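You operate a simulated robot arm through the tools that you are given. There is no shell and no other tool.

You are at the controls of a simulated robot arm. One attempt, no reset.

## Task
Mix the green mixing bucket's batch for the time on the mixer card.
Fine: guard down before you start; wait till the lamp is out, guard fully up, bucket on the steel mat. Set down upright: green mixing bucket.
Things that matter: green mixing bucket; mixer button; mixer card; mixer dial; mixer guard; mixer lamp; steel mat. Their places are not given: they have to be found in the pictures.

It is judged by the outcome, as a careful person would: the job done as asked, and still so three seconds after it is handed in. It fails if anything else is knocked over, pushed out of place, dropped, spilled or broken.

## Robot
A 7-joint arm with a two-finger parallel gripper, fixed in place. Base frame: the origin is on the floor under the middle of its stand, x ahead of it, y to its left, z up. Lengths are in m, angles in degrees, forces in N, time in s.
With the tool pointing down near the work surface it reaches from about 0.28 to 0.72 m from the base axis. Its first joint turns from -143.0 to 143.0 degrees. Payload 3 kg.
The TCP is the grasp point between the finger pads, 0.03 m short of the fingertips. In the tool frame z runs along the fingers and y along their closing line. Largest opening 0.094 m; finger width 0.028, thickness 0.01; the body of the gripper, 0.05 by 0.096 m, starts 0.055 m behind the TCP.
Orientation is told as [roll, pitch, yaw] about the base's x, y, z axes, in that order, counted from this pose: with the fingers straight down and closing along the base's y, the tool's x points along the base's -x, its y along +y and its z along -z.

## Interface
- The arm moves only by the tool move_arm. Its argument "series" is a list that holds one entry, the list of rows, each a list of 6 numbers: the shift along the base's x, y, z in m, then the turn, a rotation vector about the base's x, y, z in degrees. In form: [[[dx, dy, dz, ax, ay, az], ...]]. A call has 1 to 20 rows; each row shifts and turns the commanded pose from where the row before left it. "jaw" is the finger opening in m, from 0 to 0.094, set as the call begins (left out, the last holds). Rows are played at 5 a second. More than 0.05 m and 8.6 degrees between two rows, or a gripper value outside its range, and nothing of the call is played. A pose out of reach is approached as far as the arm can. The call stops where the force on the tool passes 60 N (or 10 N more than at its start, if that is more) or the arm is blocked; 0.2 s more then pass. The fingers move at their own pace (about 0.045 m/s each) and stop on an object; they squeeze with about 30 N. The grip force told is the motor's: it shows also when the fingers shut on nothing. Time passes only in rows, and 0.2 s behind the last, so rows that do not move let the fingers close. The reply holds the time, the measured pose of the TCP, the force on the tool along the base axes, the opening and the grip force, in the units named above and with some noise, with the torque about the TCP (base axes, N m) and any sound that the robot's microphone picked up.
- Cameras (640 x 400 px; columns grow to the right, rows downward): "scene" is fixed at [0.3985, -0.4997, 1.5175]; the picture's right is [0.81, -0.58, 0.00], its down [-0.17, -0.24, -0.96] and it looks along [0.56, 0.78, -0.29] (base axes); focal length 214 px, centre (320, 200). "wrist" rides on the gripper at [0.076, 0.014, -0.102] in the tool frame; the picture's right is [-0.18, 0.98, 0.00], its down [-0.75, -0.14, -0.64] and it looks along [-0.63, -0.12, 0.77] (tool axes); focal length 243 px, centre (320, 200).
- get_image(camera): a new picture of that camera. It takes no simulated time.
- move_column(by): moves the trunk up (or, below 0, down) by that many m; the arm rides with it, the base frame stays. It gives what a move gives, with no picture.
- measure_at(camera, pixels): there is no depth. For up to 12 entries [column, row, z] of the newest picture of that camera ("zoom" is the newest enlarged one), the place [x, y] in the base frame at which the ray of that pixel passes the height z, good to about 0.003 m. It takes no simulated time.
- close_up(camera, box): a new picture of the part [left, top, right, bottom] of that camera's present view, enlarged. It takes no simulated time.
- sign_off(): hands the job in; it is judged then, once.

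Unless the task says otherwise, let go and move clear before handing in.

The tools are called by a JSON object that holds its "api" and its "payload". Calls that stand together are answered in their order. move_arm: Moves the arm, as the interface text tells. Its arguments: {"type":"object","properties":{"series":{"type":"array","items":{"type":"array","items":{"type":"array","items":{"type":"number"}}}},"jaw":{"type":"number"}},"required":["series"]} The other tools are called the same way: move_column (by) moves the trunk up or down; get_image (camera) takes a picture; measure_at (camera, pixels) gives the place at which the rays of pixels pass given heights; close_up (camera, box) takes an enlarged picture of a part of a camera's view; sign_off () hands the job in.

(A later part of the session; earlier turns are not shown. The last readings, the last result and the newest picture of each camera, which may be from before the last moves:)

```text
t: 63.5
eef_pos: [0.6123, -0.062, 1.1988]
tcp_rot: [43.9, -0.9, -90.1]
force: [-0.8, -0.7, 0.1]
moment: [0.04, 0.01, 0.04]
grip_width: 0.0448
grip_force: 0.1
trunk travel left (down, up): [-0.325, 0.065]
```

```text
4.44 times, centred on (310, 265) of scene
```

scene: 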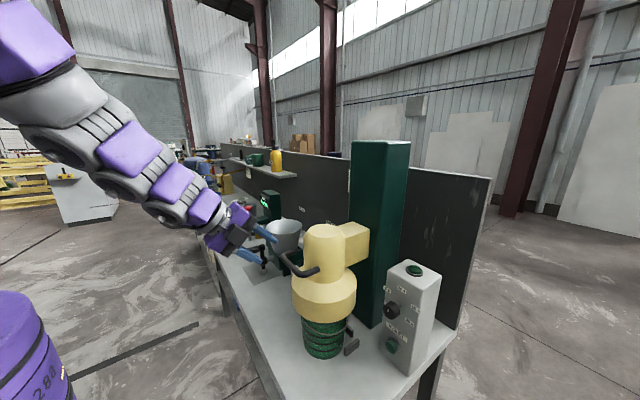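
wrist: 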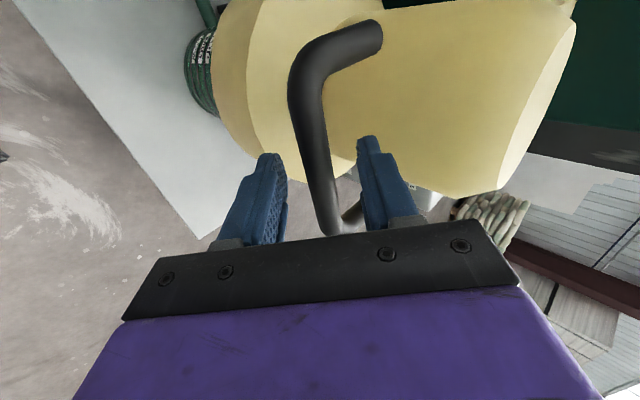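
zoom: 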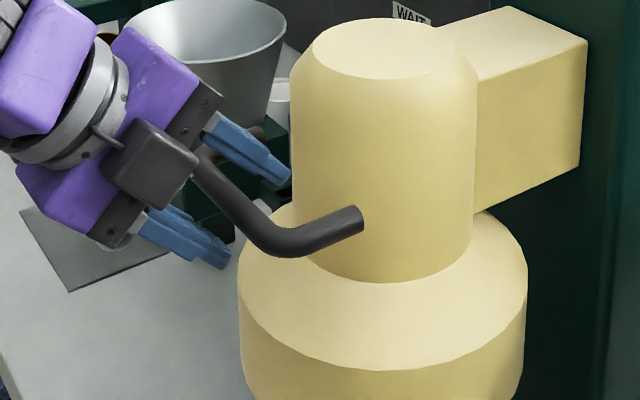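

The bar is between the fingers again. I'll close and start lifting the guard.

{"api": "move_arm", "payload": {"series": [[[0, 0, 0, 0, 0, 0], [0, 0, 0, 0, 0, 0], [0, 0, 0, 0, 0, 0], [0, 0, 0, 0, 0, 0], [0, 0, 0.01, 0, 0, 0], [0, 0, 0.01, 0, 0, 0], [0, 0, 0.01, 0, 0, 0], [0, 0, 0.01, 0, 0, 0], [0, 0, 0, 0, 0, 0]]], "jaw": 0.0}}

{"api": "close_up", "payload": {"camera": "scene", "box": [260, 140, 420, 380]}}

```text
t: 65.5
eef_pos: [0.6131, -0.0609, 1.2373]
tcp_rot: [43.9, -0.8, -90.1]
force: [3.1, -1.0, 2.3]
moment: [0.8, -0.06, -0.49]
grip_width: 0.0156
grip_force: 44.5
trunk travel left (down, up): [-0.325, 0.065]
```

```text
1.67 times, centred on (340, 260) of scene
```

zoom: 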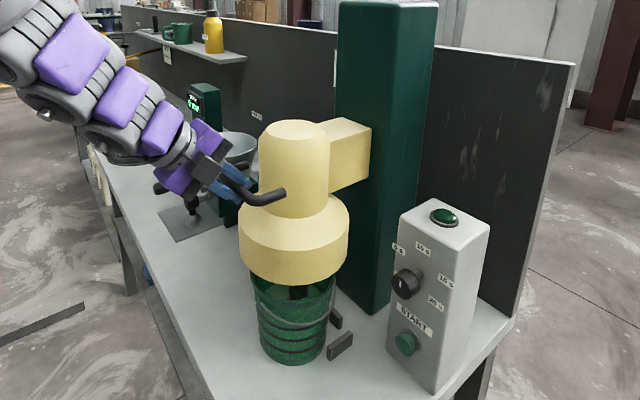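

The guard rises with the gripper at low force. I'll continue up, checking lateral load as I go.

{"api": "move_arm", "payload": {"series": [[[0, 0, 0.012, 0, 0, 0], [0, 0, 0.012, 0, 0, 0], [0, 0, 0.012, 0, 0, 0], [0, 0, 0.012, 0, 0, 0], [0, 0, 0.012, 0, 0, 0], [0, 0, 0, 0, 0, 0]]]}}

{"api": "move_arm", "payload": {"series": [[[0, 0, 0.012, 0, 0, 0], [0, 0, 0.012, 0, 0, 0], [0, 0, 0.012, 0, 0, 0], [0, 0, 0.012, 0, 0, 0], [0, 0, 0, 0, 0, 0]]]}}

{"api": "close_up", "payload": {"camera": "scene", "box": [260, 140, 420, 380]}}

```text
t: 66.9
eef_pos: [0.6122, -0.0608, 1.2987]
tcp_rot: [43.8, -0.7, -90.1]
force: [-11.4, -1.3, 0.0]
moment: [0.76, 0.16, -0.4]
grip_width: 0.0157
grip_force: 45.0
trunk travel left (down, up): [-0.325, 0.065]
```

```text
t: 68.1
eef_pos: [0.6121, -0.0613, 1.3467]
tcp_rot: [43.9, -0.9, -90.1]
force: [-8.5, 3.2, 1.2]
moment: [1.39, -0.01, -0.01]
grip_width: 0.0155
grip_force: 45.3
trunk travel left (down, up): [-0.325, 0.065]
```

```text
1.67 times, centred on (340, 260) of scene
```

zoom: 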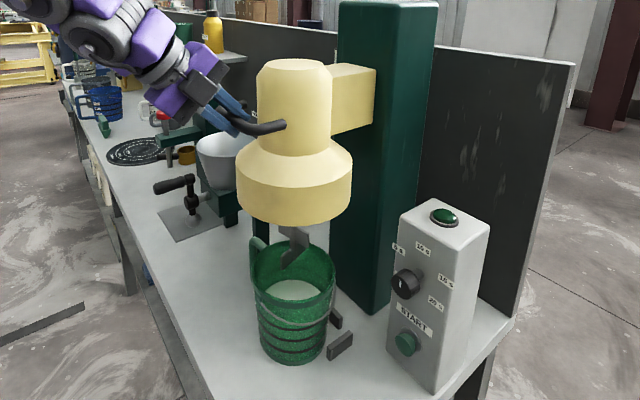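

The batch now looks smooth and mixed. I'll continue raising to the upper stop (TCP was at 1.407 originally).

{"api": "move_arm", "payload": {"series": [[[0, 0, 0.012, 0, 0, 0], [0, 0, 0.012, 0, 0, 0], [0, 0, 0.012, 0, 0, 0], [0, 0, 0.01, 0, 0, 0], [0, 0, 0.006, 0, 0, 0], [0, 0, 0, 0, 0, 0]]]}}

{"api": "move_arm", "payload": {"series": [[[0, 0, 0.004, 0, 0, 0], [0, 0, 0.004, 0, 0, 0], [0, 0, 0.004, 0, 0, 0], [0, 0, 0, 0, 0, 0]]]}}

{"api": "close_up", "payload": {"camera": "scene", "box": [260, 140, 420, 380]}}

```text
t: 69.5
eef_pos: [0.6128, -0.0599, 1.3995]
tcp_rot: [44.0, -0.8, -90.1]
force: [1.2, -1.1, -1.2]
moment: [0.41, 0.06, -0.86]
grip_width: 0.0155
grip_force: 44.5
trunk travel left (down, up): [-0.325, 0.065]
```

```text
t: 70.5
eef_pos: [0.6117, -0.061, 1.4084]
tcp_rot: [43.6, -0.8, -90.1]
force: [-4.1, -2.9, -16.4]
moment: [0.11, 0.17, -1.04]
grip_width: 0.0157
grip_force: 44.9
trunk travel left (down, up): [-0.325, 0.065]
```

```text
1.67 times, centred on (340, 260) of scene
```

zoom: 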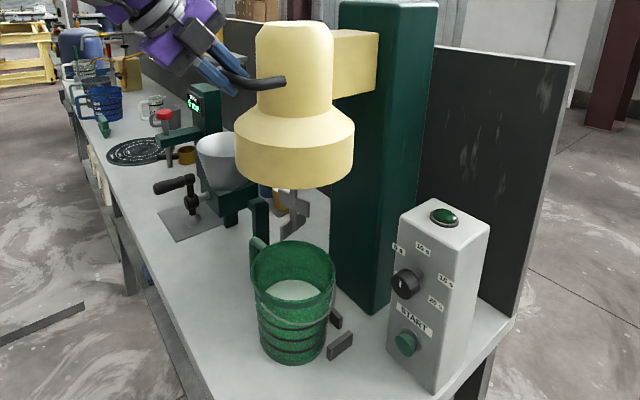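

At z ≈ 1.408 a downward reaction of 16 N has appeared, so the upper stop is reached. One more small nudge to confirm.

{"api": "move_arm", "payload": {"series": [[[0, 0, 0.003, 0, 0, 0], [0, 0, 0, 0, 0, 0]]]}}

```text
t: 71.1
eef_pos: [0.6127, -0.0609, 1.4085]
tcp_rot: [43.3, -0.7, -90.0]
force: [-13.0, -2.2, -45.8]
moment: [0.27, 0.42, -0.91]
grip_width: 0.0159
grip_force: 45.3
trunk travel left (down, up): [-0.325, 0.065]
```

The upper stop is confirmed (46 N, no motion). I'll relax, release, and retreat along the tool axis, then check that the guard stays up.

{"api": "move_arm", "payload": {"series": [[[0, 0, -0.003, 0, 0, 0], [0, 0, 0, 0, 0, 0]]]}}

{"api": "move_arm", "payload": {"series": [[[0, 0, 0, 0, 0, 0], [0, 0, 0, 0, 0, 0], [0, 0, 0, 0, 0, 0], [-0.0168, 0, 0.0162, 0, 0, 0], [-0.0168, 0, 0.0162, 0, 0, 0], [-0.0168, 0, 0.0162, 0, 0, 0], [-0.0168, 0, 0.0162, 0, 0, 0], [0, 0, 0, 0, 0, 0]]], "jaw": 0.045}}

{"api": "get_image", "payload": {"camera": "scene"}}

{"api": "get_image", "payload": {"camera": "wrist"}}

```text
t: 71.7
eef_pos: [0.6115, -0.0603, 1.4078]
tcp_rot: [43.7, -0.7, -89.9]
force: [-18.2, -0.4, -40.9]
moment: [1.25, 0.42, -0.05]
grip_width: 0.0157
grip_force: 44.9
trunk travel left (down, up): [-0.325, 0.065]
```

```text
t: 73.5
eef_pos: [0.5451, -0.0593, 1.4761]
tcp_rot: [43.7, -0.9, -90.1]
force: [0.1, -0.1, -0.2]
moment: [-0.01, -0.01, 0.0]
grip_width: 0.0452
grip_force: 0.0
trunk travel left (down, up): [-0.325, 0.065]
```

```text
taken
```

scene: 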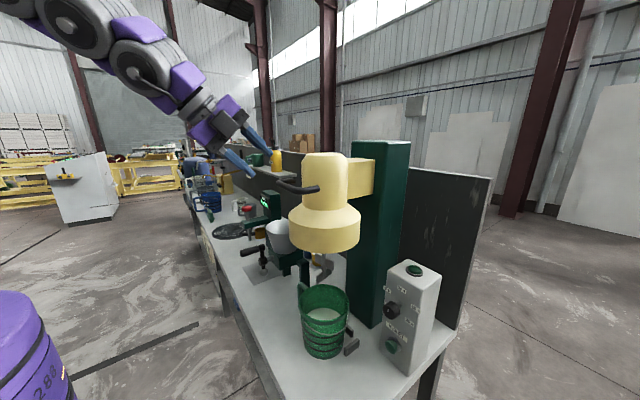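

```text
taken
```

wrist: 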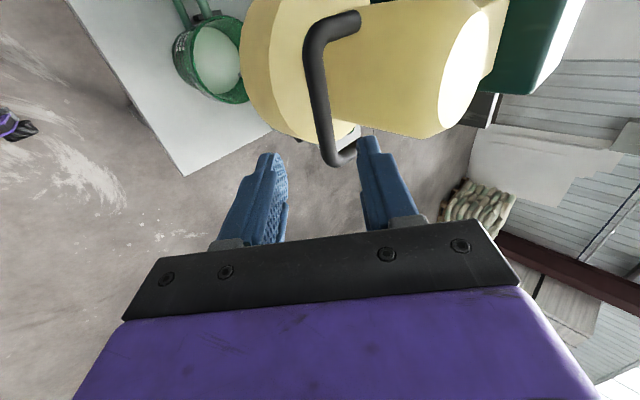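

The guard is back at its original top position and stays there. Next I need the mat area mapped before moving the bucket, so I'll roll the tool back to neutral and look toward the mat.

{"api": "move_arm", "payload": {"series": [[[-0.02, 0.03, 0.0, 0, 0, 0], [-0.02, 0.03, 0, 0, 0, 0], [0, 0.02, 0, -5.3, 0, 5.3], [0, 0.02, 0, -5.3, 0, 5.3], [0, 0.02, 0, -5.3, 0, 5.3], [0, 0.02, 0, -5.3, 0, 5.3], [0, 0.02, 0, -5.3, 0, 5.3], [0, 0.02, 0, -5.3, 0, 5.3], [0, 0.02, 0, -5.3, 0, 5.3], [0, 0.02, 0, -5.3, 0, 5.3], [0, 0, 0, -5.3, 0, 5.3], [0, 0, 0, -5.3, 0, 5.3], [0, 0, 0, -5.3, 0, 5.3], [0, 0, 0, -5.3, 0, 5.3], [0, 0, 0, 0, 0, 0]]]}}

{"api": "get_image", "payload": {"camera": "wrist"}}

{"api": "get_image", "payload": {"camera": "scene"}}

```text
t: 76.7
eef_pos: [0.506, 0.1616, 1.4693]
tcp_rot: [0.4, -44.4, -1.0]
force: [-0.1, -0.2, 0.0]
moment: [0.0, 0.02, 0.0]
grip_width: 0.045
grip_force: 0.0
trunk travel left (down, up): [-0.325, 0.065]
```

```text
taken
```

wrist: 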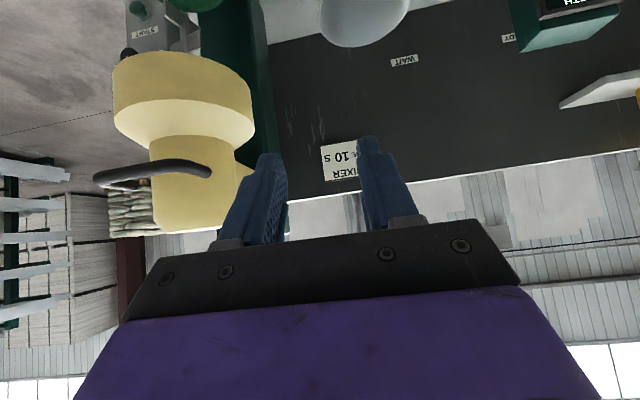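

```text
taken
```

scene: 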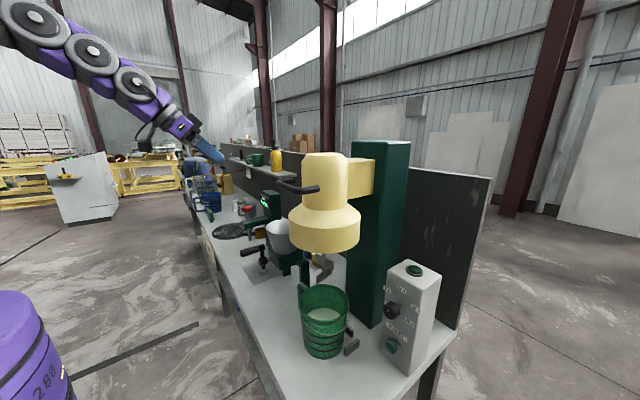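

I'll tilt the camera down to see the mat and mill area.

{"api": "move_arm", "payload": {"series": [[[-0.015, 0.01, 0, 0, 7, 0], [-0.015, 0.01, 0, 0, 7, 0], [-0.015, 0.01, 0, 0, 7, 0], [-0.015, 0.01, 0, 0, 7, 0], [-0.015, 0.01, 0, 0, 7, 0], [0, 0, 0, 0, 0, 0]]]}}

{"api": "get_image", "payload": {"camera": "wrist"}}

```text
t: 78.1
eef_pos: [0.4277, 0.2119, 1.4765]
tcp_rot: [-1.3, -10.6, 0.5]
force: [0.8, 0.3, 0.7]
moment: [-0.01, 0.05, 0.0]
grip_width: 0.045
grip_force: 0.2
trunk travel left (down, up): [-0.325, 0.065]
```

```text
taken
```

wrist: 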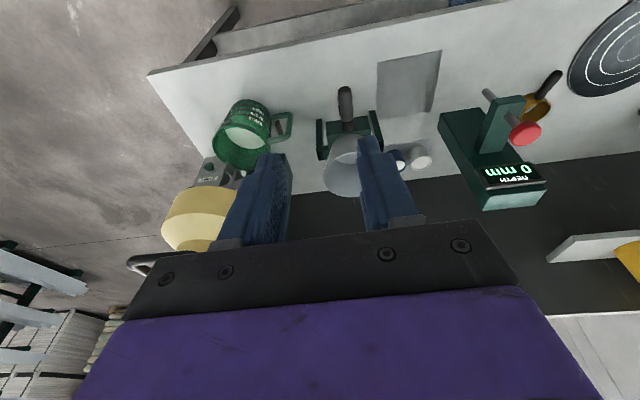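

{"api": "close_up", "payload": {"camera": "wrist", "box": [190, 40, 470, 200]}}

{"api": "measure_at", "payload": {"camera": "wrist", "pixels": [[376, 62, 0.857], [441, 51, 0.857], [430, 113, 0.857], [377, 117, 0.857], [345, 92, 0.9], [345, 92, 1.0], [347, 120, 0.9], [347, 120, 1.0], [148, 75, 0.857], [243, 135, 1.0], [320, 155, 0.857], [380, 150, 0.857]]}}

{"api": "close_up", "payload": {"camera": "scene", "box": [230, 215, 330, 300]}}

```text
2.29 times, centred on (330, 120) of wrist
```

zoom: 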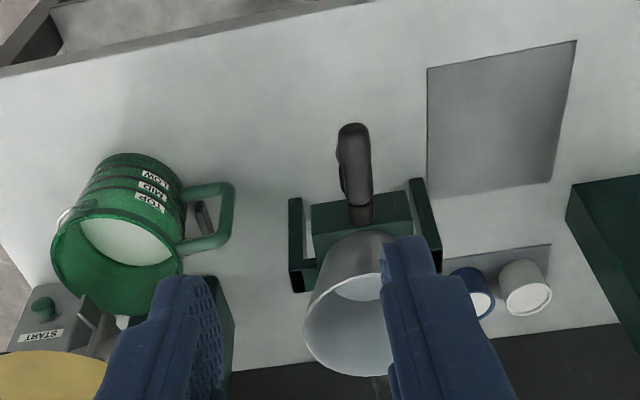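

```text
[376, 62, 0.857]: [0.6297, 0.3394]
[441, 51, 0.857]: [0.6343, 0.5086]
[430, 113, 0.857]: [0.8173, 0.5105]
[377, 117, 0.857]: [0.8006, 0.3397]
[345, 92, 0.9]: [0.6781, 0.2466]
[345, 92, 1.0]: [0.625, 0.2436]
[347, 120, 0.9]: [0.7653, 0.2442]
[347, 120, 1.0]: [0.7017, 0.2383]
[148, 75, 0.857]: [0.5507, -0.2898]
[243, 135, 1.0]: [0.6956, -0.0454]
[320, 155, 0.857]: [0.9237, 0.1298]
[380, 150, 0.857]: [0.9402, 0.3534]
```

```text
4.71 times, centred on (280, 258) of scene
```

zoom: 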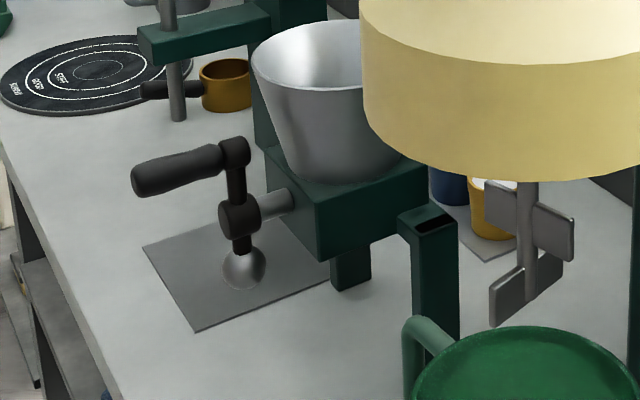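

I can see the mill's crank around y ≈ 0.24 and the mat at x 0.632–0.81, y 0.34–0.51. I'll zoom on the bucket in both cameras to measure its rim, handle and bail precisely.

{"api": "close_up", "payload": {"camera": "wrist", "box": [200, 90, 300, 180]}}

{"api": "close_up", "payload": {"camera": "scene", "box": [285, 265, 365, 365]}}

```text
4.44 times, centred on (250, 135) of wrist
```

zoom: 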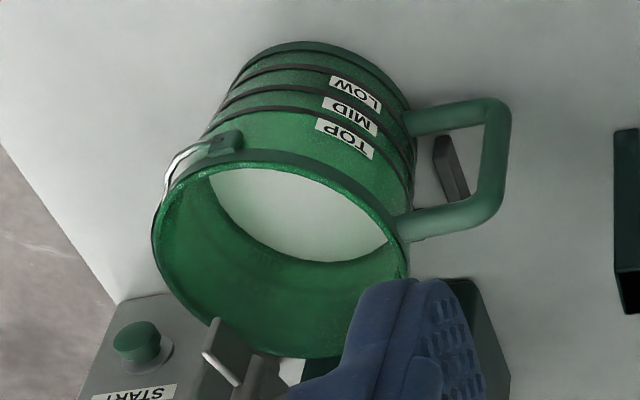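

```text
4.00 times, centred on (325, 315) of scene
```

zoom: 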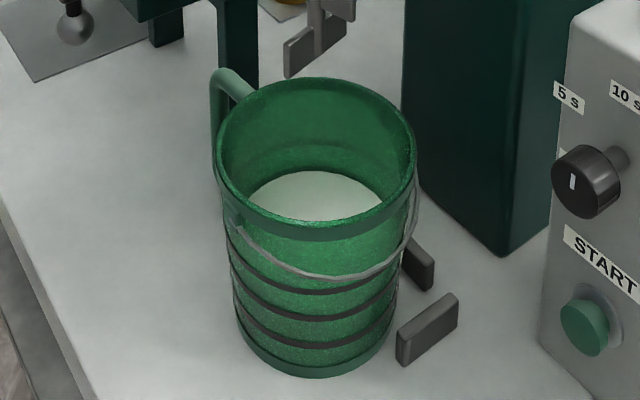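

The front-left of the rim (no bail wire, no handle) looks best for a pinch. I'll triangulate the rim centre, handle corner and paddle once more.

{"api": "measure_at", "payload": {"camera": "wrist", "pixels": [[241, 147.4, 0.98], [241, 147.4, 1.0], [241, 147.4, 1.02], [212.2, 144, 1.0], [270.3, 149.7, 1.0], [290, 138, 0.95], [290, 138, 0.98], [288.3, 113.2, 0.88], [288.3, 113.2, 0.92]]}}

{"api": "measure_at", "payload": {"camera": "scene", "pixels": [[324, 304.5, 0.98], [324, 304.5, 1.0], [324, 304.5, 1.02], [298.75, 306.3, 1.0], [349.3, 302.5, 1.0], [325, 324.3, 1.0], [324, 284.5, 1.0], [324, 358.5, 0.857], [304.5, 347.5, 0.857], [345, 345, 0.857]]}}

```text
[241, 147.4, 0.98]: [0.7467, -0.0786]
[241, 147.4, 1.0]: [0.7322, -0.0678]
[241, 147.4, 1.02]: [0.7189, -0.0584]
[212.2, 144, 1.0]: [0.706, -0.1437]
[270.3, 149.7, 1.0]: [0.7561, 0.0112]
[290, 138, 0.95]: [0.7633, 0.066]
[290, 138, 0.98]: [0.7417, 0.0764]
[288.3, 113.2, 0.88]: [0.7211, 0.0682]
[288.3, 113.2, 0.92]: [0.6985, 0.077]
```

```text
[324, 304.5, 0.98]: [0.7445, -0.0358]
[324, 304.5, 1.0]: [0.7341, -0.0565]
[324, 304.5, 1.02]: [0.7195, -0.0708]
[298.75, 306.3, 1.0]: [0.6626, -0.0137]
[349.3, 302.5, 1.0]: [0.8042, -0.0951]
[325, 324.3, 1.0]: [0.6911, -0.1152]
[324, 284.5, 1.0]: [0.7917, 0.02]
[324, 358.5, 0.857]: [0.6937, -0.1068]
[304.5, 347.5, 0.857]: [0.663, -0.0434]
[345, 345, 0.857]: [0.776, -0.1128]
```

The bucket centre is ≈ (0.728, -0.060), rim z ≈ 1.005, rim radius ≈ 0.080; the handle is at about 84° azimuth. I'll orient the tool (yaw +45°, about 48° below horizontal) in front of the mixer for a pinch at the rim's front-left.

{"api": "move_arm", "payload": {"series": [[[0, -0.02, -0.02, 0, -6.3, 0], [0, -0.024, -0.02, 0, -6.3, 0], [0, -0.024, -0.02, 0, -6.3, 0], [0, -0.024, -0.02, 0, -6.3, 0], [0, -0.024, -0.02, 0, -6.3, 0], [0.004, -0.024, -0.02, 0, 0, 7.5], [0.004, -0.024, -0.02, 0, 0, 7.5], [0.004, -0.024, -0.02, 0, 0, 7.5], [0.004, -0.024, -0.02, 0, 0, 7.5], [0.004, -0.024, -0.02, 0, 0, 7.5], [0.004, -0.024, -0.02, 0, 0, 7.5], [0, 0, 0, 0, 0, 0]]], "jaw": 0.06}}

{"api": "get_image", "payload": {"camera": "wrist"}}

{"api": "get_image", "payload": {"camera": "scene"}}

```text
t: 80.7
eef_pos: [0.4876, -0.0364, 1.2823]
tcp_rot: [-1.7, -42.2, 45.7]
force: [-0.3, -0.5, 0.9]
moment: [0.01, -0.02, 0.02]
grip_width: 0.0601
grip_force: 0.0
out of reach, approached as far as the arm can: row 5, 6, 7
trunk travel left (down, up): [-0.325, 0.065]
```

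```text
taken
```

wrist: 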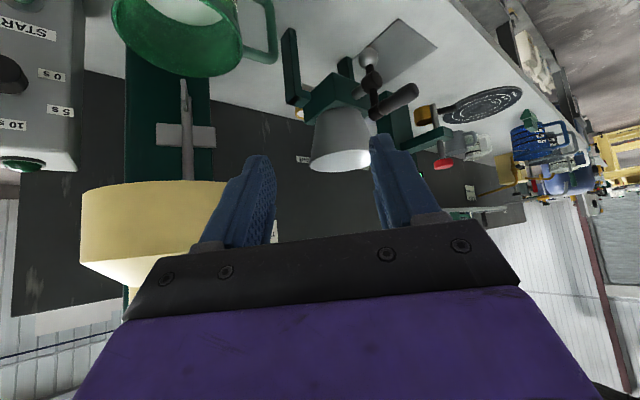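

```text
taken
```

scene: 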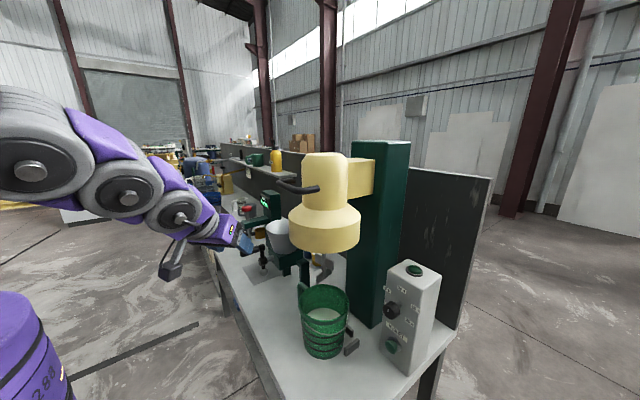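

The tool is oriented. I'll correct the small roll error, drop down in front of the bucket first, and then come in to a pre-grasp point about 10 cm back along the tool axis.

{"api": "move_arm", "payload": {"series": [[[0, 0, 0, 0.88, 0.9, 1.14], [0.005, -0.003, -0.043, 0, 0, 0], [0.005, -0.003, -0.043, 0, 0, 0], [0.005, -0.003, -0.043, 0, 0, 0], [0.01, -0.004, -0.043, 0, 0, 0], [0.01, -0.004, -0.043, 0, 0, 0], [0.025, 0, 0, 0, 0, 0], [0.025, 0, 0, 0, 0, 0], [0.025, 0, 0, 0, 0, 0], [0.025, 0, 0, 0, 0, 0], [0, 0, 0, 0, 0, 0]]]}}

{"api": "get_image", "payload": {"camera": "wrist"}}

{"api": "close_up", "payload": {"camera": "scene", "box": [230, 200, 400, 370]}}

```text
t: 83.1
eef_pos: [0.6244, -0.0545, 1.0684]
tcp_rot: [0.2, -42.2, 45.8]
force: [-0.3, -0.9, -0.8]
moment: [0.01, -0.01, 0.05]
grip_width: 0.0599
grip_force: 0.0
trunk travel left (down, up): [-0.325, 0.065]
```

```text
taken
```

wrist: 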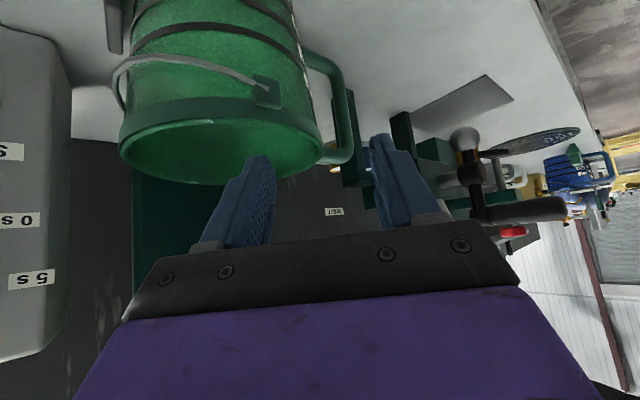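

```text
2.35 times, centred on (315, 285) of scene
```

zoom: 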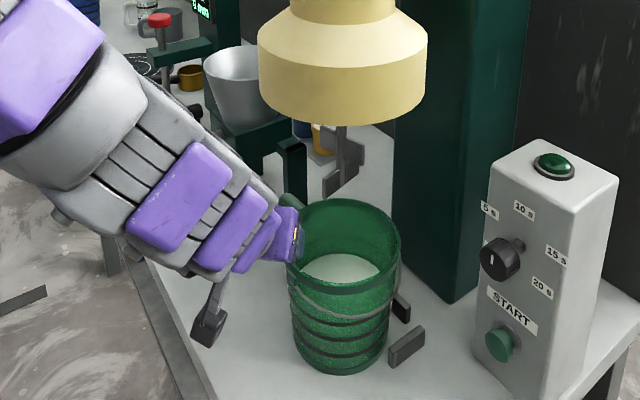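

Everything lines up: the grasp target projects at wrist px (320,117), right on the bucket's front-left wall edge below the rim. I'll advance 6 cm along the tool axis and recheck.

{"api": "move_arm", "payload": {"series": [[[0.0094, 0.0096, -0.0148, 0, 0, 0], [0.0094, 0.0096, -0.0148, 0, 0, 0], [0.0094, 0.0096, -0.0148, 0, 0, 0], [0, 0, 0, 0, 0, 0]]]}}

{"api": "get_image", "payload": {"camera": "wrist"}}

{"api": "close_up", "payload": {"camera": "scene", "box": [270, 240, 370, 350]}}

```text
t: 84.1
eef_pos: [0.6528, -0.0256, 1.0222]
tcp_rot: [0.1, -42.2, 45.7]
force: [0.3, 0.1, -0.6]
moment: [0.01, -0.02, 0.01]
grip_width: 0.0601
grip_force: 0.0
trunk travel left (down, up): [-0.325, 0.065]
```

```text
taken
```

wrist: 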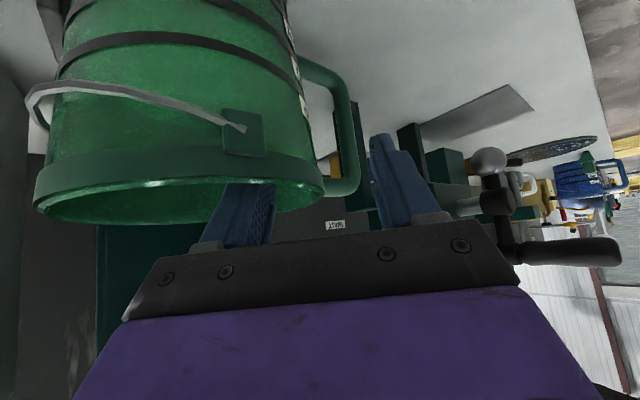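

```text
3.64 times, centred on (320, 295) of scene
```

zoom: 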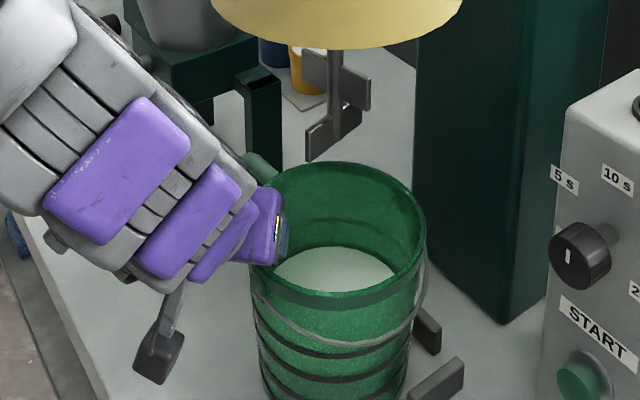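

The inner (left) finger tip is inside the rim, the outer finger outside, and the bail pivot plate at (245,135) is clear. I'll advance the rest of the way slowly.

{"api": "move_arm", "payload": {"series": [[[0.0047, 0.0048, -0.0074, 0, 0, 0], [0.0047, 0.0048, -0.0074, 0, 0, 0], [0.0047, 0.0048, -0.0074, 0, 0, 0], [0.0047, 0.0048, -0.0074, 0, 0, 0], [0, 0, 0, 0, 0, 0]]]}}

{"api": "get_image", "payload": {"camera": "wrist"}}

{"api": "close_up", "payload": {"camera": "scene", "box": [270, 240, 370, 350]}}

```text
t: 85.3
eef_pos: [0.6702, -0.0082, 0.9959]
tcp_rot: [0.0, -42.2, 45.7]
force: [-5.5, -2.9, 17.8]
moment: [-1.16, -0.05, -0.41]
grip_width: 0.06
grip_force: 0.1
trunk travel left (down, up): [-0.325, 0.065]
```

```text
taken
```

wrist: 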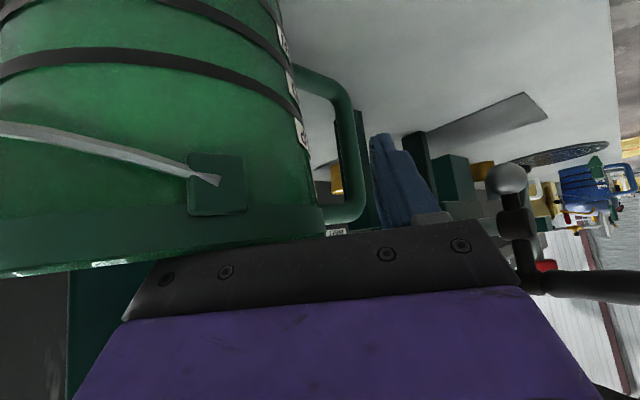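

```text
3.64 times, centred on (320, 295) of scene
```

zoom: 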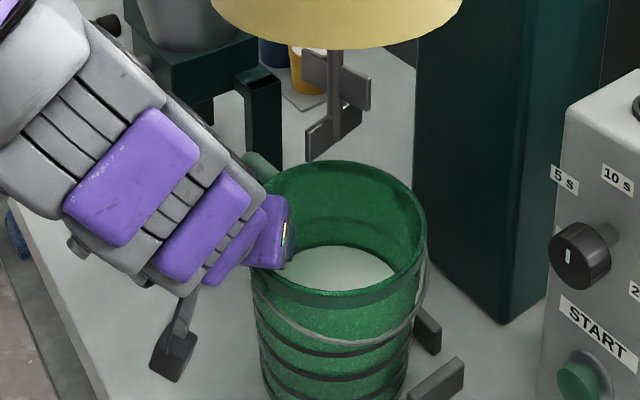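

There's a light contact (18 N up); from the torque it's the gripper body's right-lower corner just touching the rim. I'll raise 7 mm to clear it, then close on the wall.

{"api": "move_arm", "payload": {"series": [[[-0.001, -0.001, 0.004, 0, 0, 0], [-0.001, -0.001, 0.004, 0, 0, 0], [0, 0, 0, 0, 0, 0]]]}}

```text
t: 86.1
eef_pos: [0.6702, -0.0081, 1.0005]
tcp_rot: [0.2, -42.1, 45.6]
force: [1.0, -0.1, -0.2]
moment: [-0.01, 0.01, 0.02]
grip_width: 0.0599
grip_force: 0.1
trunk travel left (down, up): [-0.325, 0.065]
```

Free again. I'll steepen the pitch by 5° about the closing axis and lower 4 mm for a slightly deeper hold, then close.

{"api": "move_arm", "payload": {"series": [[[0, 0, 0, -1.8, 1.75, 0], [0, 0, 0, -1.8, 1.75, 0], [0.001, 0.001, -0.002, 0, 0, 0], [0, 0, -0.002, 0, 0, 0], [0, 0, 0, 0, 0, 0]]]}}

{"api": "get_image", "payload": {"camera": "scene"}}

```text
t: 87.3
eef_pos: [0.6679, -0.0065, 0.9976]
tcp_rot: [0.1, -37.1, 45.6]
force: [0.7, 0.6, -0.2]
moment: [0.02, 0.0, -0.01]
grip_width: 0.0602
grip_force: 0.0
trunk travel left (down, up): [-0.325, 0.065]
```

```text
taken
```

scene: 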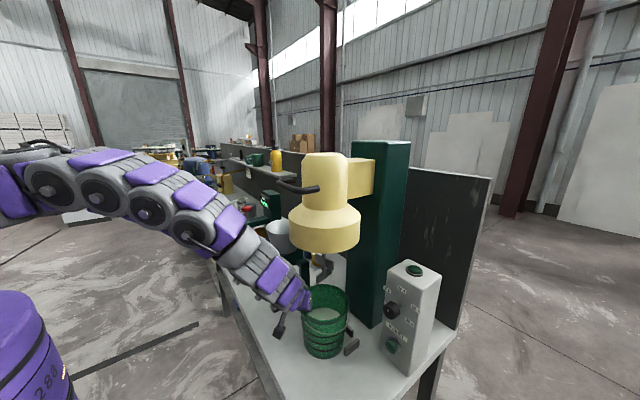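

No contact. I'll close in stages to check centering on the wall.

{"api": "move_arm", "payload": {"series": [[[0, 0, 0, 0, 0, 0], [0, 0, 0, 0, 0, 0], [0, 0, 0, 0, 0, 0]]], "jaw": 0.025}}

{"api": "get_image", "payload": {"camera": "wrist"}}

```text
t: 88.1
eef_pos: [0.6695, -0.0077, 0.9969]
tcp_rot: [0.1, -37.1, 45.6]
force: [1.8, -2.9, -0.9]
moment: [-0.02, 0.01, -0.03]
grip_width: 0.0265
grip_force: 1.0
trunk travel left (down, up): [-0.325, 0.065]
```

```text
taken
```

wrist: 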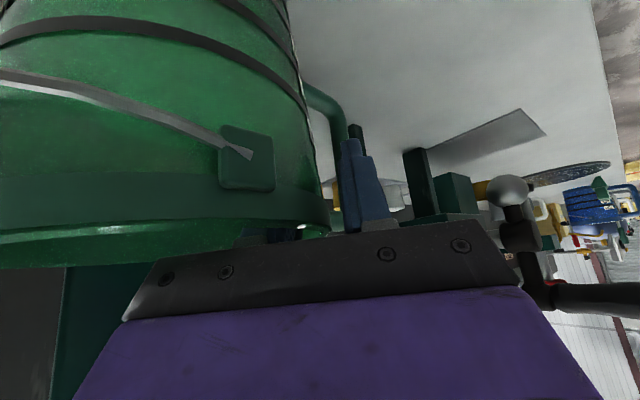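

The inner finger touched first (reaction of ~3 N), so the wall is about 8 mm inward of the TCP. I'll shift inward 8 mm and close fully.

{"api": "move_arm", "payload": {"series": [[[0, 0, 0, 0, 0, 0], [0.003, -0.003, 0, 0, 0, 0], [0.0027, -0.0026, 0, 0, 0, 0], [0, 0, 0, 0, 0, 0]]], "jaw": 0.035}}

{"api": "move_arm", "payload": {"series": [[[0, 0, 0, 0, 0, 0], [0, 0, 0, 0, 0, 0], [0, 0, 0, 0, 0, 0], [0, 0, 0, 0, 0, 0]]], "jaw": 0.0}}

{"api": "get_image", "payload": {"camera": "wrist"}}

{"api": "get_image", "payload": {"camera": "scene"}}

```text
t: 89.1
eef_pos: [0.6752, -0.0129, 0.9976]
tcp_rot: [0.1, -37.1, 45.7]
force: [0.0, -0.3, -0.3]
moment: [0.02, 0.0, 0.01]
grip_width: 0.0354
grip_force: 0.0
trunk travel left (down, up): [-0.325, 0.065]
```

```text
t: 90.1
eef_pos: [0.6757, -0.0127, 0.9976]
tcp_rot: [0.0, -37.0, 45.6]
force: [-0.6, -2.5, 1.0]
moment: [-0.92, -0.57, -0.4]
grip_width: 0.0097
grip_force: 29.9
trunk travel left (down, up): [-0.325, 0.065]
```

```text
taken
```

wrist: 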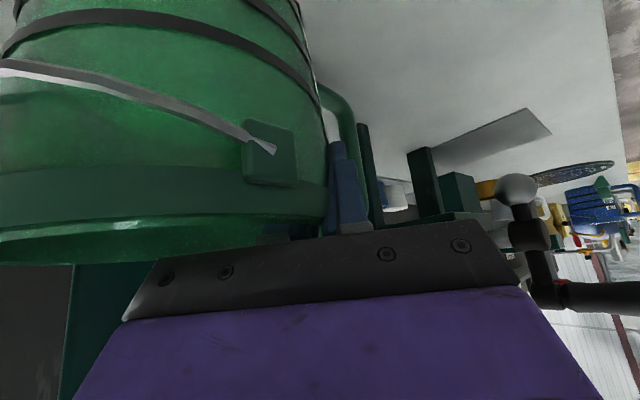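

```text
taken
```

scene: 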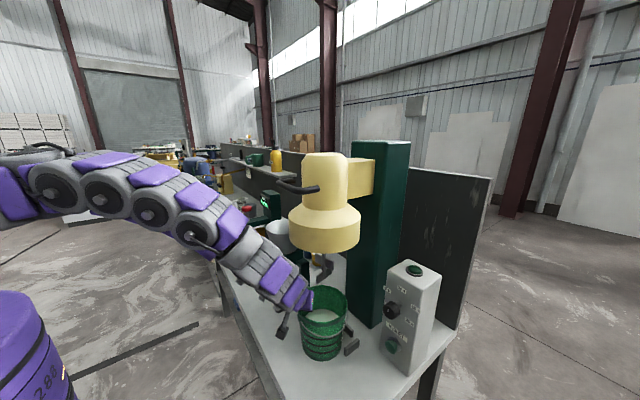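

Grip closed at 9.7 mm on the wall. I'll do a tiny test lift (a few mm) and check the weight and whether the bucket stays level.

{"api": "move_arm", "payload": {"series": [[[0, 0, 0.002, 0, 0, 0], [0, 0, 0.002, 0, 0, 0], [0, 0, 0.002, 0, 0, 0], [0, 0, 0, 0, 0, 0]]]}}

{"api": "close_up", "payload": {"camera": "scene", "box": [270, 240, 380, 370]}}

{"api": "get_image", "payload": {"camera": "wrist"}}

```text
t: 91.1
eef_pos: [0.6764, -0.0122, 1.0023]
tcp_rot: [0.2, -37.1, 45.7]
force: [3.1, 0.5, -7.9]
moment: [-0.21, -0.22, 0.19]
grip_width: 0.0086
grip_force: 29.5
trunk travel left (down, up): [-0.325, 0.065]
```

```text
3.08 times, centred on (325, 305) of scene
```

zoom: 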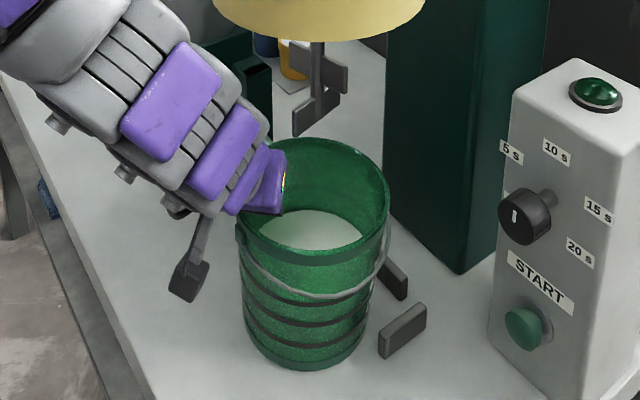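

```text
taken
```

wrist: 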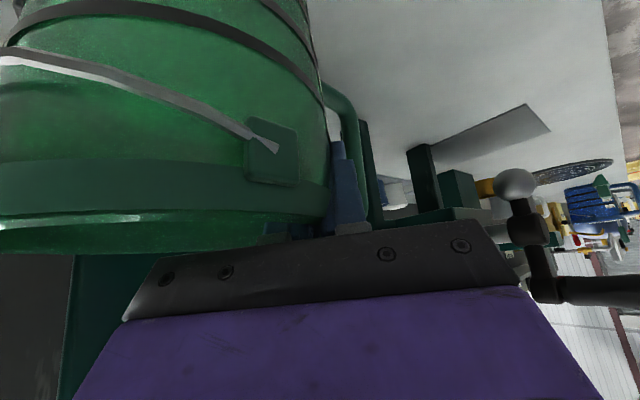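

The load is ~8 N so far. I'll lift another 4 mm and compare the bucket's bottom edge and tilt.

{"api": "move_arm", "payload": {"series": [[[0, 0, 0.002, 0, 0, 0], [0, 0, 0.002, 0, 0, 0], [0, 0, 0, 0, 0, 0]]]}}

{"api": "close_up", "payload": {"camera": "scene", "box": [290, 270, 360, 370]}}

{"api": "get_image", "payload": {"camera": "wrist"}}

```text
t: 91.9
eef_pos: [0.6761, -0.0137, 1.0056]
tcp_rot: [0.2, -37.1, 45.6]
force: [2.6, -1.0, -8.8]
moment: [-0.15, -0.13, 0.14]
grip_width: 0.008
grip_force: 29.9
trunk travel left (down, up): [-0.325, 0.065]
```

```text
4.00 times, centred on (325, 320) of scene
```

zoom: 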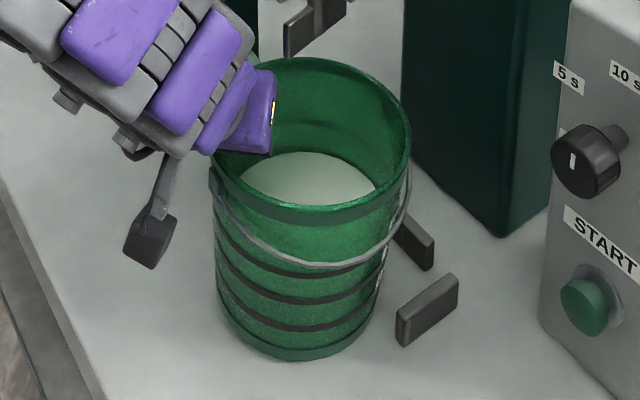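

```text
taken
```

wrist: 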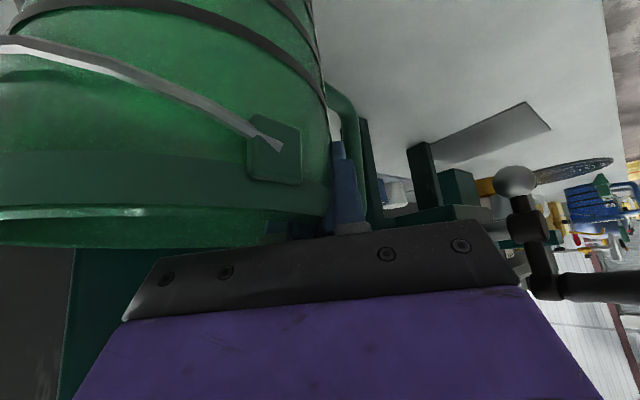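

The bucket tilted a few degrees rather than lifting: the wall tapers (~4.6°), so the vertical pads try to align to it. I'll lower it flat again, open, lean the tool to match the wall's taper, and re-grip.

{"api": "move_arm", "payload": {"series": [[[0, 0, -0.002, 0, 0, 0], [0, 0, -0.002, 0, 0, 0], [0, 0, -0.002, 0, 0, 0], [0, 0, -0.003, 0, 0, 0], [0, 0, -0.001, 0, 0, 0], [0, 0, 0, 0, 0, 0]]]}}

{"api": "close_up", "payload": {"camera": "scene", "box": [290, 270, 360, 370]}}

```text
t: 93.3
eef_pos: [0.6756, -0.0111, 0.9995]
tcp_rot: [0.0, -37.0, 45.8]
force: [-7.7, 4.4, 10.6]
moment: [-0.44, -0.97, 0.03]
grip_width: 0.0091
grip_force: 29.8
trunk travel left (down, up): [-0.325, 0.065]
```

```text
4.00 times, centred on (325, 320) of scene
```

zoom: 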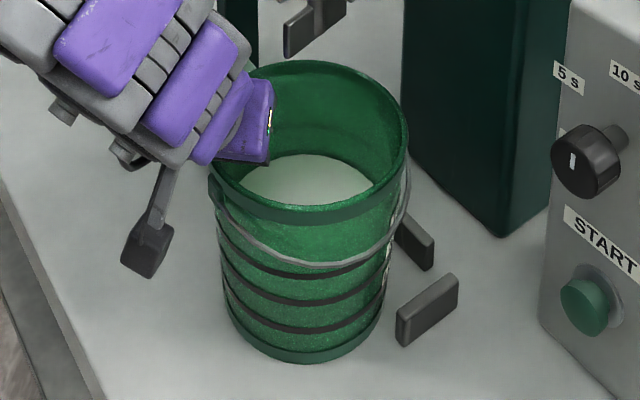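

The bucket is nearly flat again (base shifted ~1 cm toward the robot). I'll open the jaw and rotate the tool −4.6° about its heading so the pads match the wall taper.

{"api": "move_arm", "payload": {"series": [[[0, 0, 0, 0, 0, 0], [0, 0, 0, 0, 0, 0], [0, 0, 0.002, -1.6, -1.65, 0], [0, 0, 0, -1.6, -1.65, 0], [0, 0, 0, 0, 0, 0]]], "jaw": 0.04}}

{"api": "close_up", "payload": {"camera": "scene", "box": [290, 265, 360, 365]}}

{"api": "get_image", "payload": {"camera": "wrist"}}

```text
t: 94.5
eef_pos: [0.674, -0.013, 0.9981]
tcp_rot: [-5.7, -37.0, 49.2]
force: [-0.9, -0.5, 0.1]
moment: [0.0, -0.01, 0.03]
grip_width: 0.04
grip_force: 0.0
trunk travel left (down, up): [-0.325, 0.065]
```

```text
4.00 times, centred on (325, 315) of scene
```

zoom: 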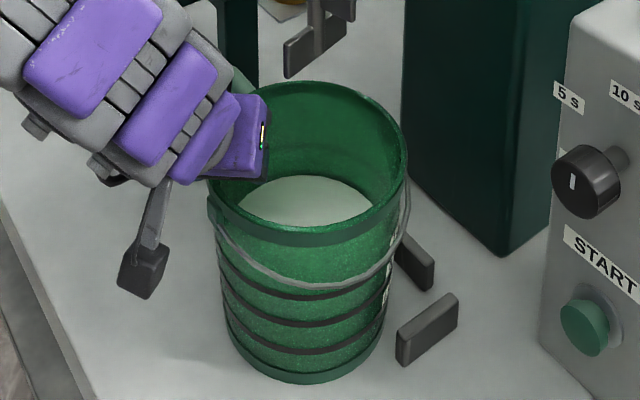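

```text
taken
```

wrist: 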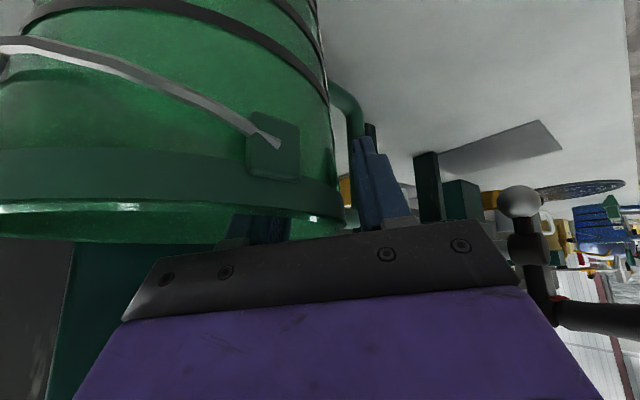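

The pads now lean with the wall. I'll close partially to check centering, then fully.

{"api": "move_arm", "payload": {"series": [[[0, 0, 0, 0, 0, 0], [0, 0, 0, 0, 0, 0]]], "jaw": 0.022}}

{"api": "move_arm", "payload": {"series": [[[0, 0, 0, 0, 0, 0], [0, 0, 0, 0, 0, 0]]], "jaw": 0.016}}

```text
t: 95.1
eef_pos: [0.6742, -0.0113, 0.9995]
tcp_rot: [-5.6, -36.8, 49.1]
force: [-0.2, 0.0, 0.1]
moment: [0.0, 0.01, -0.02]
grip_width: 0.022
grip_force: 0.2
trunk travel left (down, up): [-0.325, 0.065]
```

```text
t: 95.7
eef_pos: [0.6746, -0.0123, 0.9983]
tcp_rot: [-5.6, -37.0, 49.1]
force: [-0.4, -0.3, -0.9]
moment: [-0.01, -0.01, 0.0]
grip_width: 0.016
grip_force: 0.1
trunk travel left (down, up): [-0.325, 0.065]
```

{"api": "move_arm", "payload": {"series": [[[0, 0, 0, 0, 0, 0], [0, 0, 0, 0, 0, 0], [0, 0, 0, 0, 0, 0]]], "jaw": 0.0}}

{"api": "move_arm", "payload": {"series": [[[0, 0, 0.002, 0, 0, 0], [0, 0, 0.002, 0, 0, 0], [0, 0, 0.002, 0, 0, 0], [0, 0, 0, 0, 0, 0]]]}}

{"api": "close_up", "payload": {"camera": "scene", "box": [290, 265, 360, 365]}}

```text
t: 96.5
eef_pos: [0.6747, -0.0123, 0.9996]
tcp_rot: [-5.6, -36.9, 49.0]
force: [1.8, 0.6, 0.1]
moment: [0.26, 0.28, 0.12]
grip_width: 0.0079
grip_force: 30.1
trunk travel left (down, up): [-0.325, 0.065]
```

```text
t: 97.5
eef_pos: [0.6741, -0.0129, 1.0032]
tcp_rot: [-5.6, -36.8, 49.1]
force: [-0.7, -0.2, -13.9]
moment: [0.47, 0.63, 0.02]
grip_width: 0.0083
grip_force: 30.1
trunk travel left (down, up): [-0.325, 0.065]
```

```text
4.00 times, centred on (325, 315) of scene
```

zoom: 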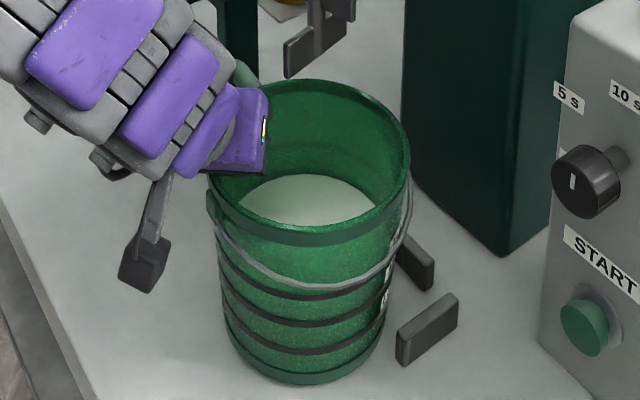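

Much better: 13.9 N of load and ~0.8 N·m held by the pads with almost no tilt. I'll lift a few mm more.

{"api": "move_arm", "payload": {"series": [[[0, 0, 0.002, 0, 0, 0], [0, 0, 0.002, 0, 0, 0], [0, 0, 0, 0, 0, 0]]]}}

{"api": "close_up", "payload": {"camera": "scene", "box": [290, 265, 360, 365]}}

{"api": "get_image", "payload": {"camera": "wrist"}}

```text
t: 98.3
eef_pos: [0.6743, -0.0124, 1.0092]
tcp_rot: [-5.7, -36.9, 49.1]
force: [-1.1, 0.0, -14.3]
moment: [0.45, 0.65, 0.02]
grip_width: 0.0083
grip_force: 30.0
trunk travel left (down, up): [-0.325, 0.065]
```

```text
4.00 times, centred on (325, 315) of scene
```

zoom: 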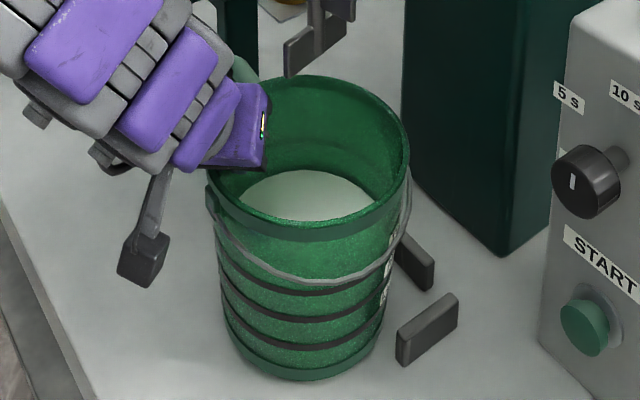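

```text
taken
```

wrist: 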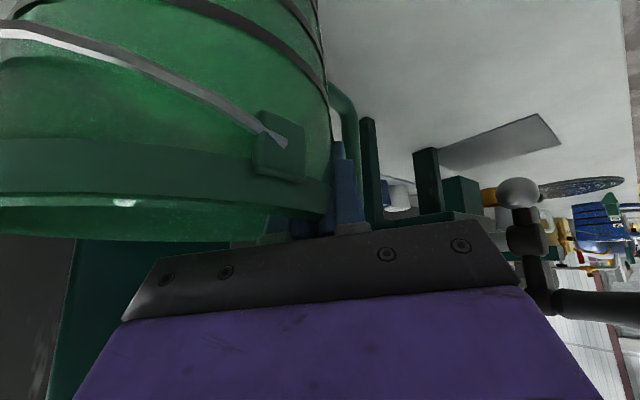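

The bucket is off the bench and level, carrying a steady 14.3 N (≈1.45 kg). Before moving, I'll check the crank and hopper heights so the carry path clears them.

{"api": "measure_at", "payload": {"camera": "scene", "pixels": [[262, 247.4, 0.95], [262, 247.4, 1.0], [262, 247.4, 1.05], [251.3, 251.6, 0.95], [251.3, 251.6, 1.0], [251.3, 251.6, 1.05], [281, 222, 1.05], [281, 222, 1.1], [281, 222, 1.15]]}}

```text
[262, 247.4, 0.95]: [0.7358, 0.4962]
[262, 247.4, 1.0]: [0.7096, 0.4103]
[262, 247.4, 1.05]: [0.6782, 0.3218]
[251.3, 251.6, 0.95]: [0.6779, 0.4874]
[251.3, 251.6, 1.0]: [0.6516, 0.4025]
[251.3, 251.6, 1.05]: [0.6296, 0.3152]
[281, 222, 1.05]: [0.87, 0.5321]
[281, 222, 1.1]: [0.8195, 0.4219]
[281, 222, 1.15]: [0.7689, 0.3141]
```

The crank's top is at z ≈ 1.10 around (0.57–0.66, 0.243), the hopper's ~1.18. I'll first draw the bucket straight back (-x) out from under the mixer at low speed.

{"api": "move_arm", "payload": {"series": [[[-0.005, 0, 0, 0, 0, 0], [-0.01, 0, 0, 0, 0, 0], [-0.014, 0, 0, 0, 0, 0], [-0.014, 0, 0, 0, 0, 0], [-0.014, 0, 0, 0, 0, 0], [-0.014, 0, 0, 0, 0, 0], [-0.01, 0, 0, 0, 0, 0], [-0.005, 0, 0, 0, 0, 0], [0, 0, 0, 0, 0, 0]]]}}

{"api": "close_up", "payload": {"camera": "scene", "box": [250, 230, 370, 390]}}

{"api": "get_image", "payload": {"camera": "wrist"}}

```text
t: 100.3
eef_pos: [0.5885, -0.0133, 1.0091]
tcp_rot: [-5.6, -36.9, 49.2]
force: [0.3, 0.0, -15.1]
moment: [0.46, 0.64, 0.04]
grip_width: 0.0085
grip_force: 29.9
trunk travel left (down, up): [-0.325, 0.065]
```

```text
2.50 times, centred on (310, 310) of scene
```

zoom: 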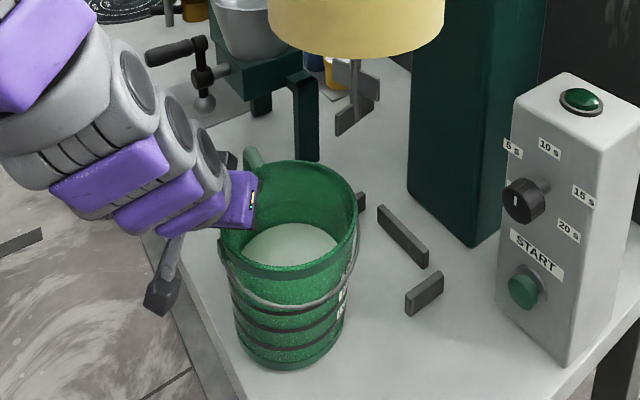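

```text
taken
```

wrist: 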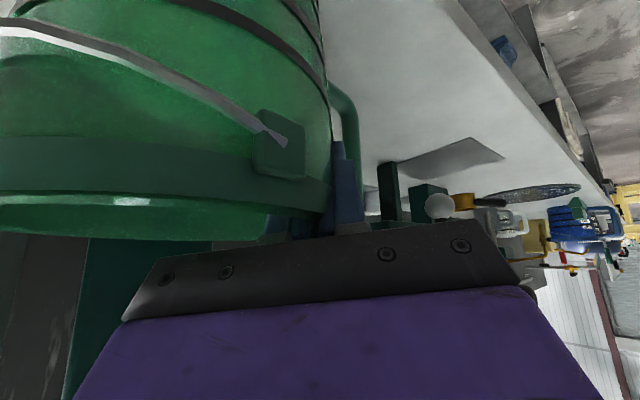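

The bucket is out of the stops and steady (15 N, same moment). I'll continue moving it away from the mixer diagonally, then raise it in free space in front.

{"api": "move_arm", "payload": {"series": [[[-0.004, 0.004, 0.001, 0, 0, 0], [-0.008, 0.01, 0.002, 0, 0, 0], [-0.01, 0.014, 0.002, 0, 0, 0], [-0.01, 0.014, 0.003, 0, 0, 0], [-0.01, 0.015, 0.003, 0, 0, 0], [-0.01, 0.015, 0.003, 0, 0, 0], [-0.01, 0.015, 0.003, 0, 0, 0], [-0.008, 0.014, 0.002, 0, 0, 0], [-0.006, 0.01, 0.002, 0, 0, 0], [-0.004, 0.006, 0.001, 0, 0, 0], [0, 0, 0, 0, 0, 0]]]}}

{"api": "get_image", "payload": {"camera": "scene"}}

{"api": "get_image", "payload": {"camera": "wrist"}}

```text
t: 102.7
eef_pos: [0.5942, 0.0681, 1.0369]
tcp_rot: [-5.1, -36.7, 49.1]
force: [0.0, 0.2, -13.7]
moment: [0.43, 0.64, -0.04]
grip_width: 0.0083
grip_force: 29.4
out of reach, approached as far as the arm can: row 4, 5, 6, 7, 8, 9, 10
trunk travel left (down, up): [-0.325, 0.065]
```

```text
taken
```

scene: 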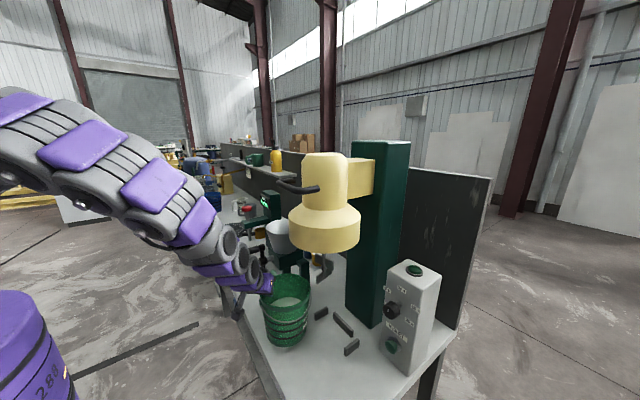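

```text
taken
```

wrist: 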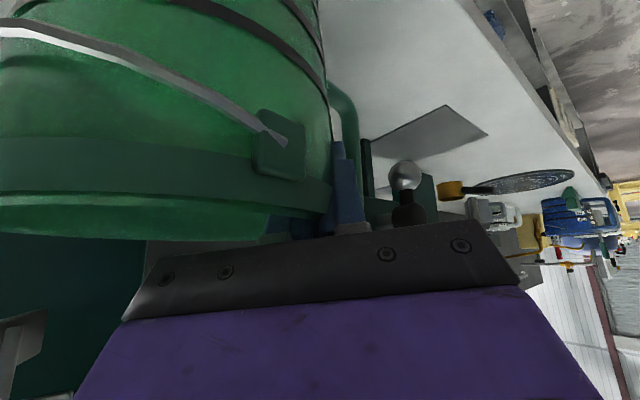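

The arm can't fold closer at this height; it stopped at (0.594, 0.068, 1.037) with the bucket still held steadily. Before moving further I'll measure the mill bracket near the bucket's left.

{"api": "close_up", "payload": {"camera": "scene", "box": [240, 230, 340, 350]}}

{"api": "measure_at", "payload": {"camera": "scene", "pixels": [[301.2, 263.3, 0.95], [301.2, 263.3, 1.0], [301.2, 263.3, 1.05], [303.5, 287, 0.857], [303.5, 287, 0.9]]}}

```text
3.33 times, centred on (290, 290) of scene
```

zoom: 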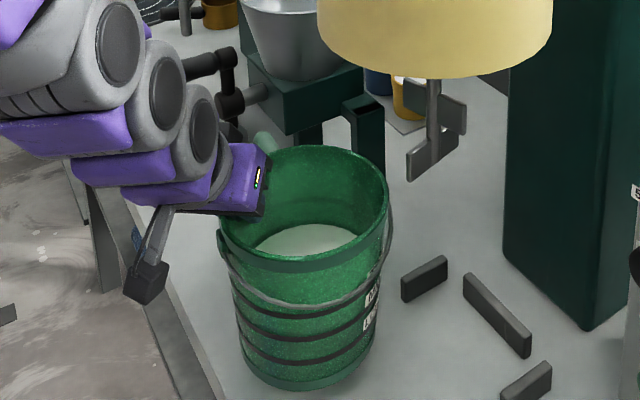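

```text
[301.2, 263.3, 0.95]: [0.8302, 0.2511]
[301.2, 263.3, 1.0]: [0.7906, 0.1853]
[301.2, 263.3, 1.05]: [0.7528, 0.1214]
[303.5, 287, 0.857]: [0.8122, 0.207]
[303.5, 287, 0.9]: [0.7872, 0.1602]
```

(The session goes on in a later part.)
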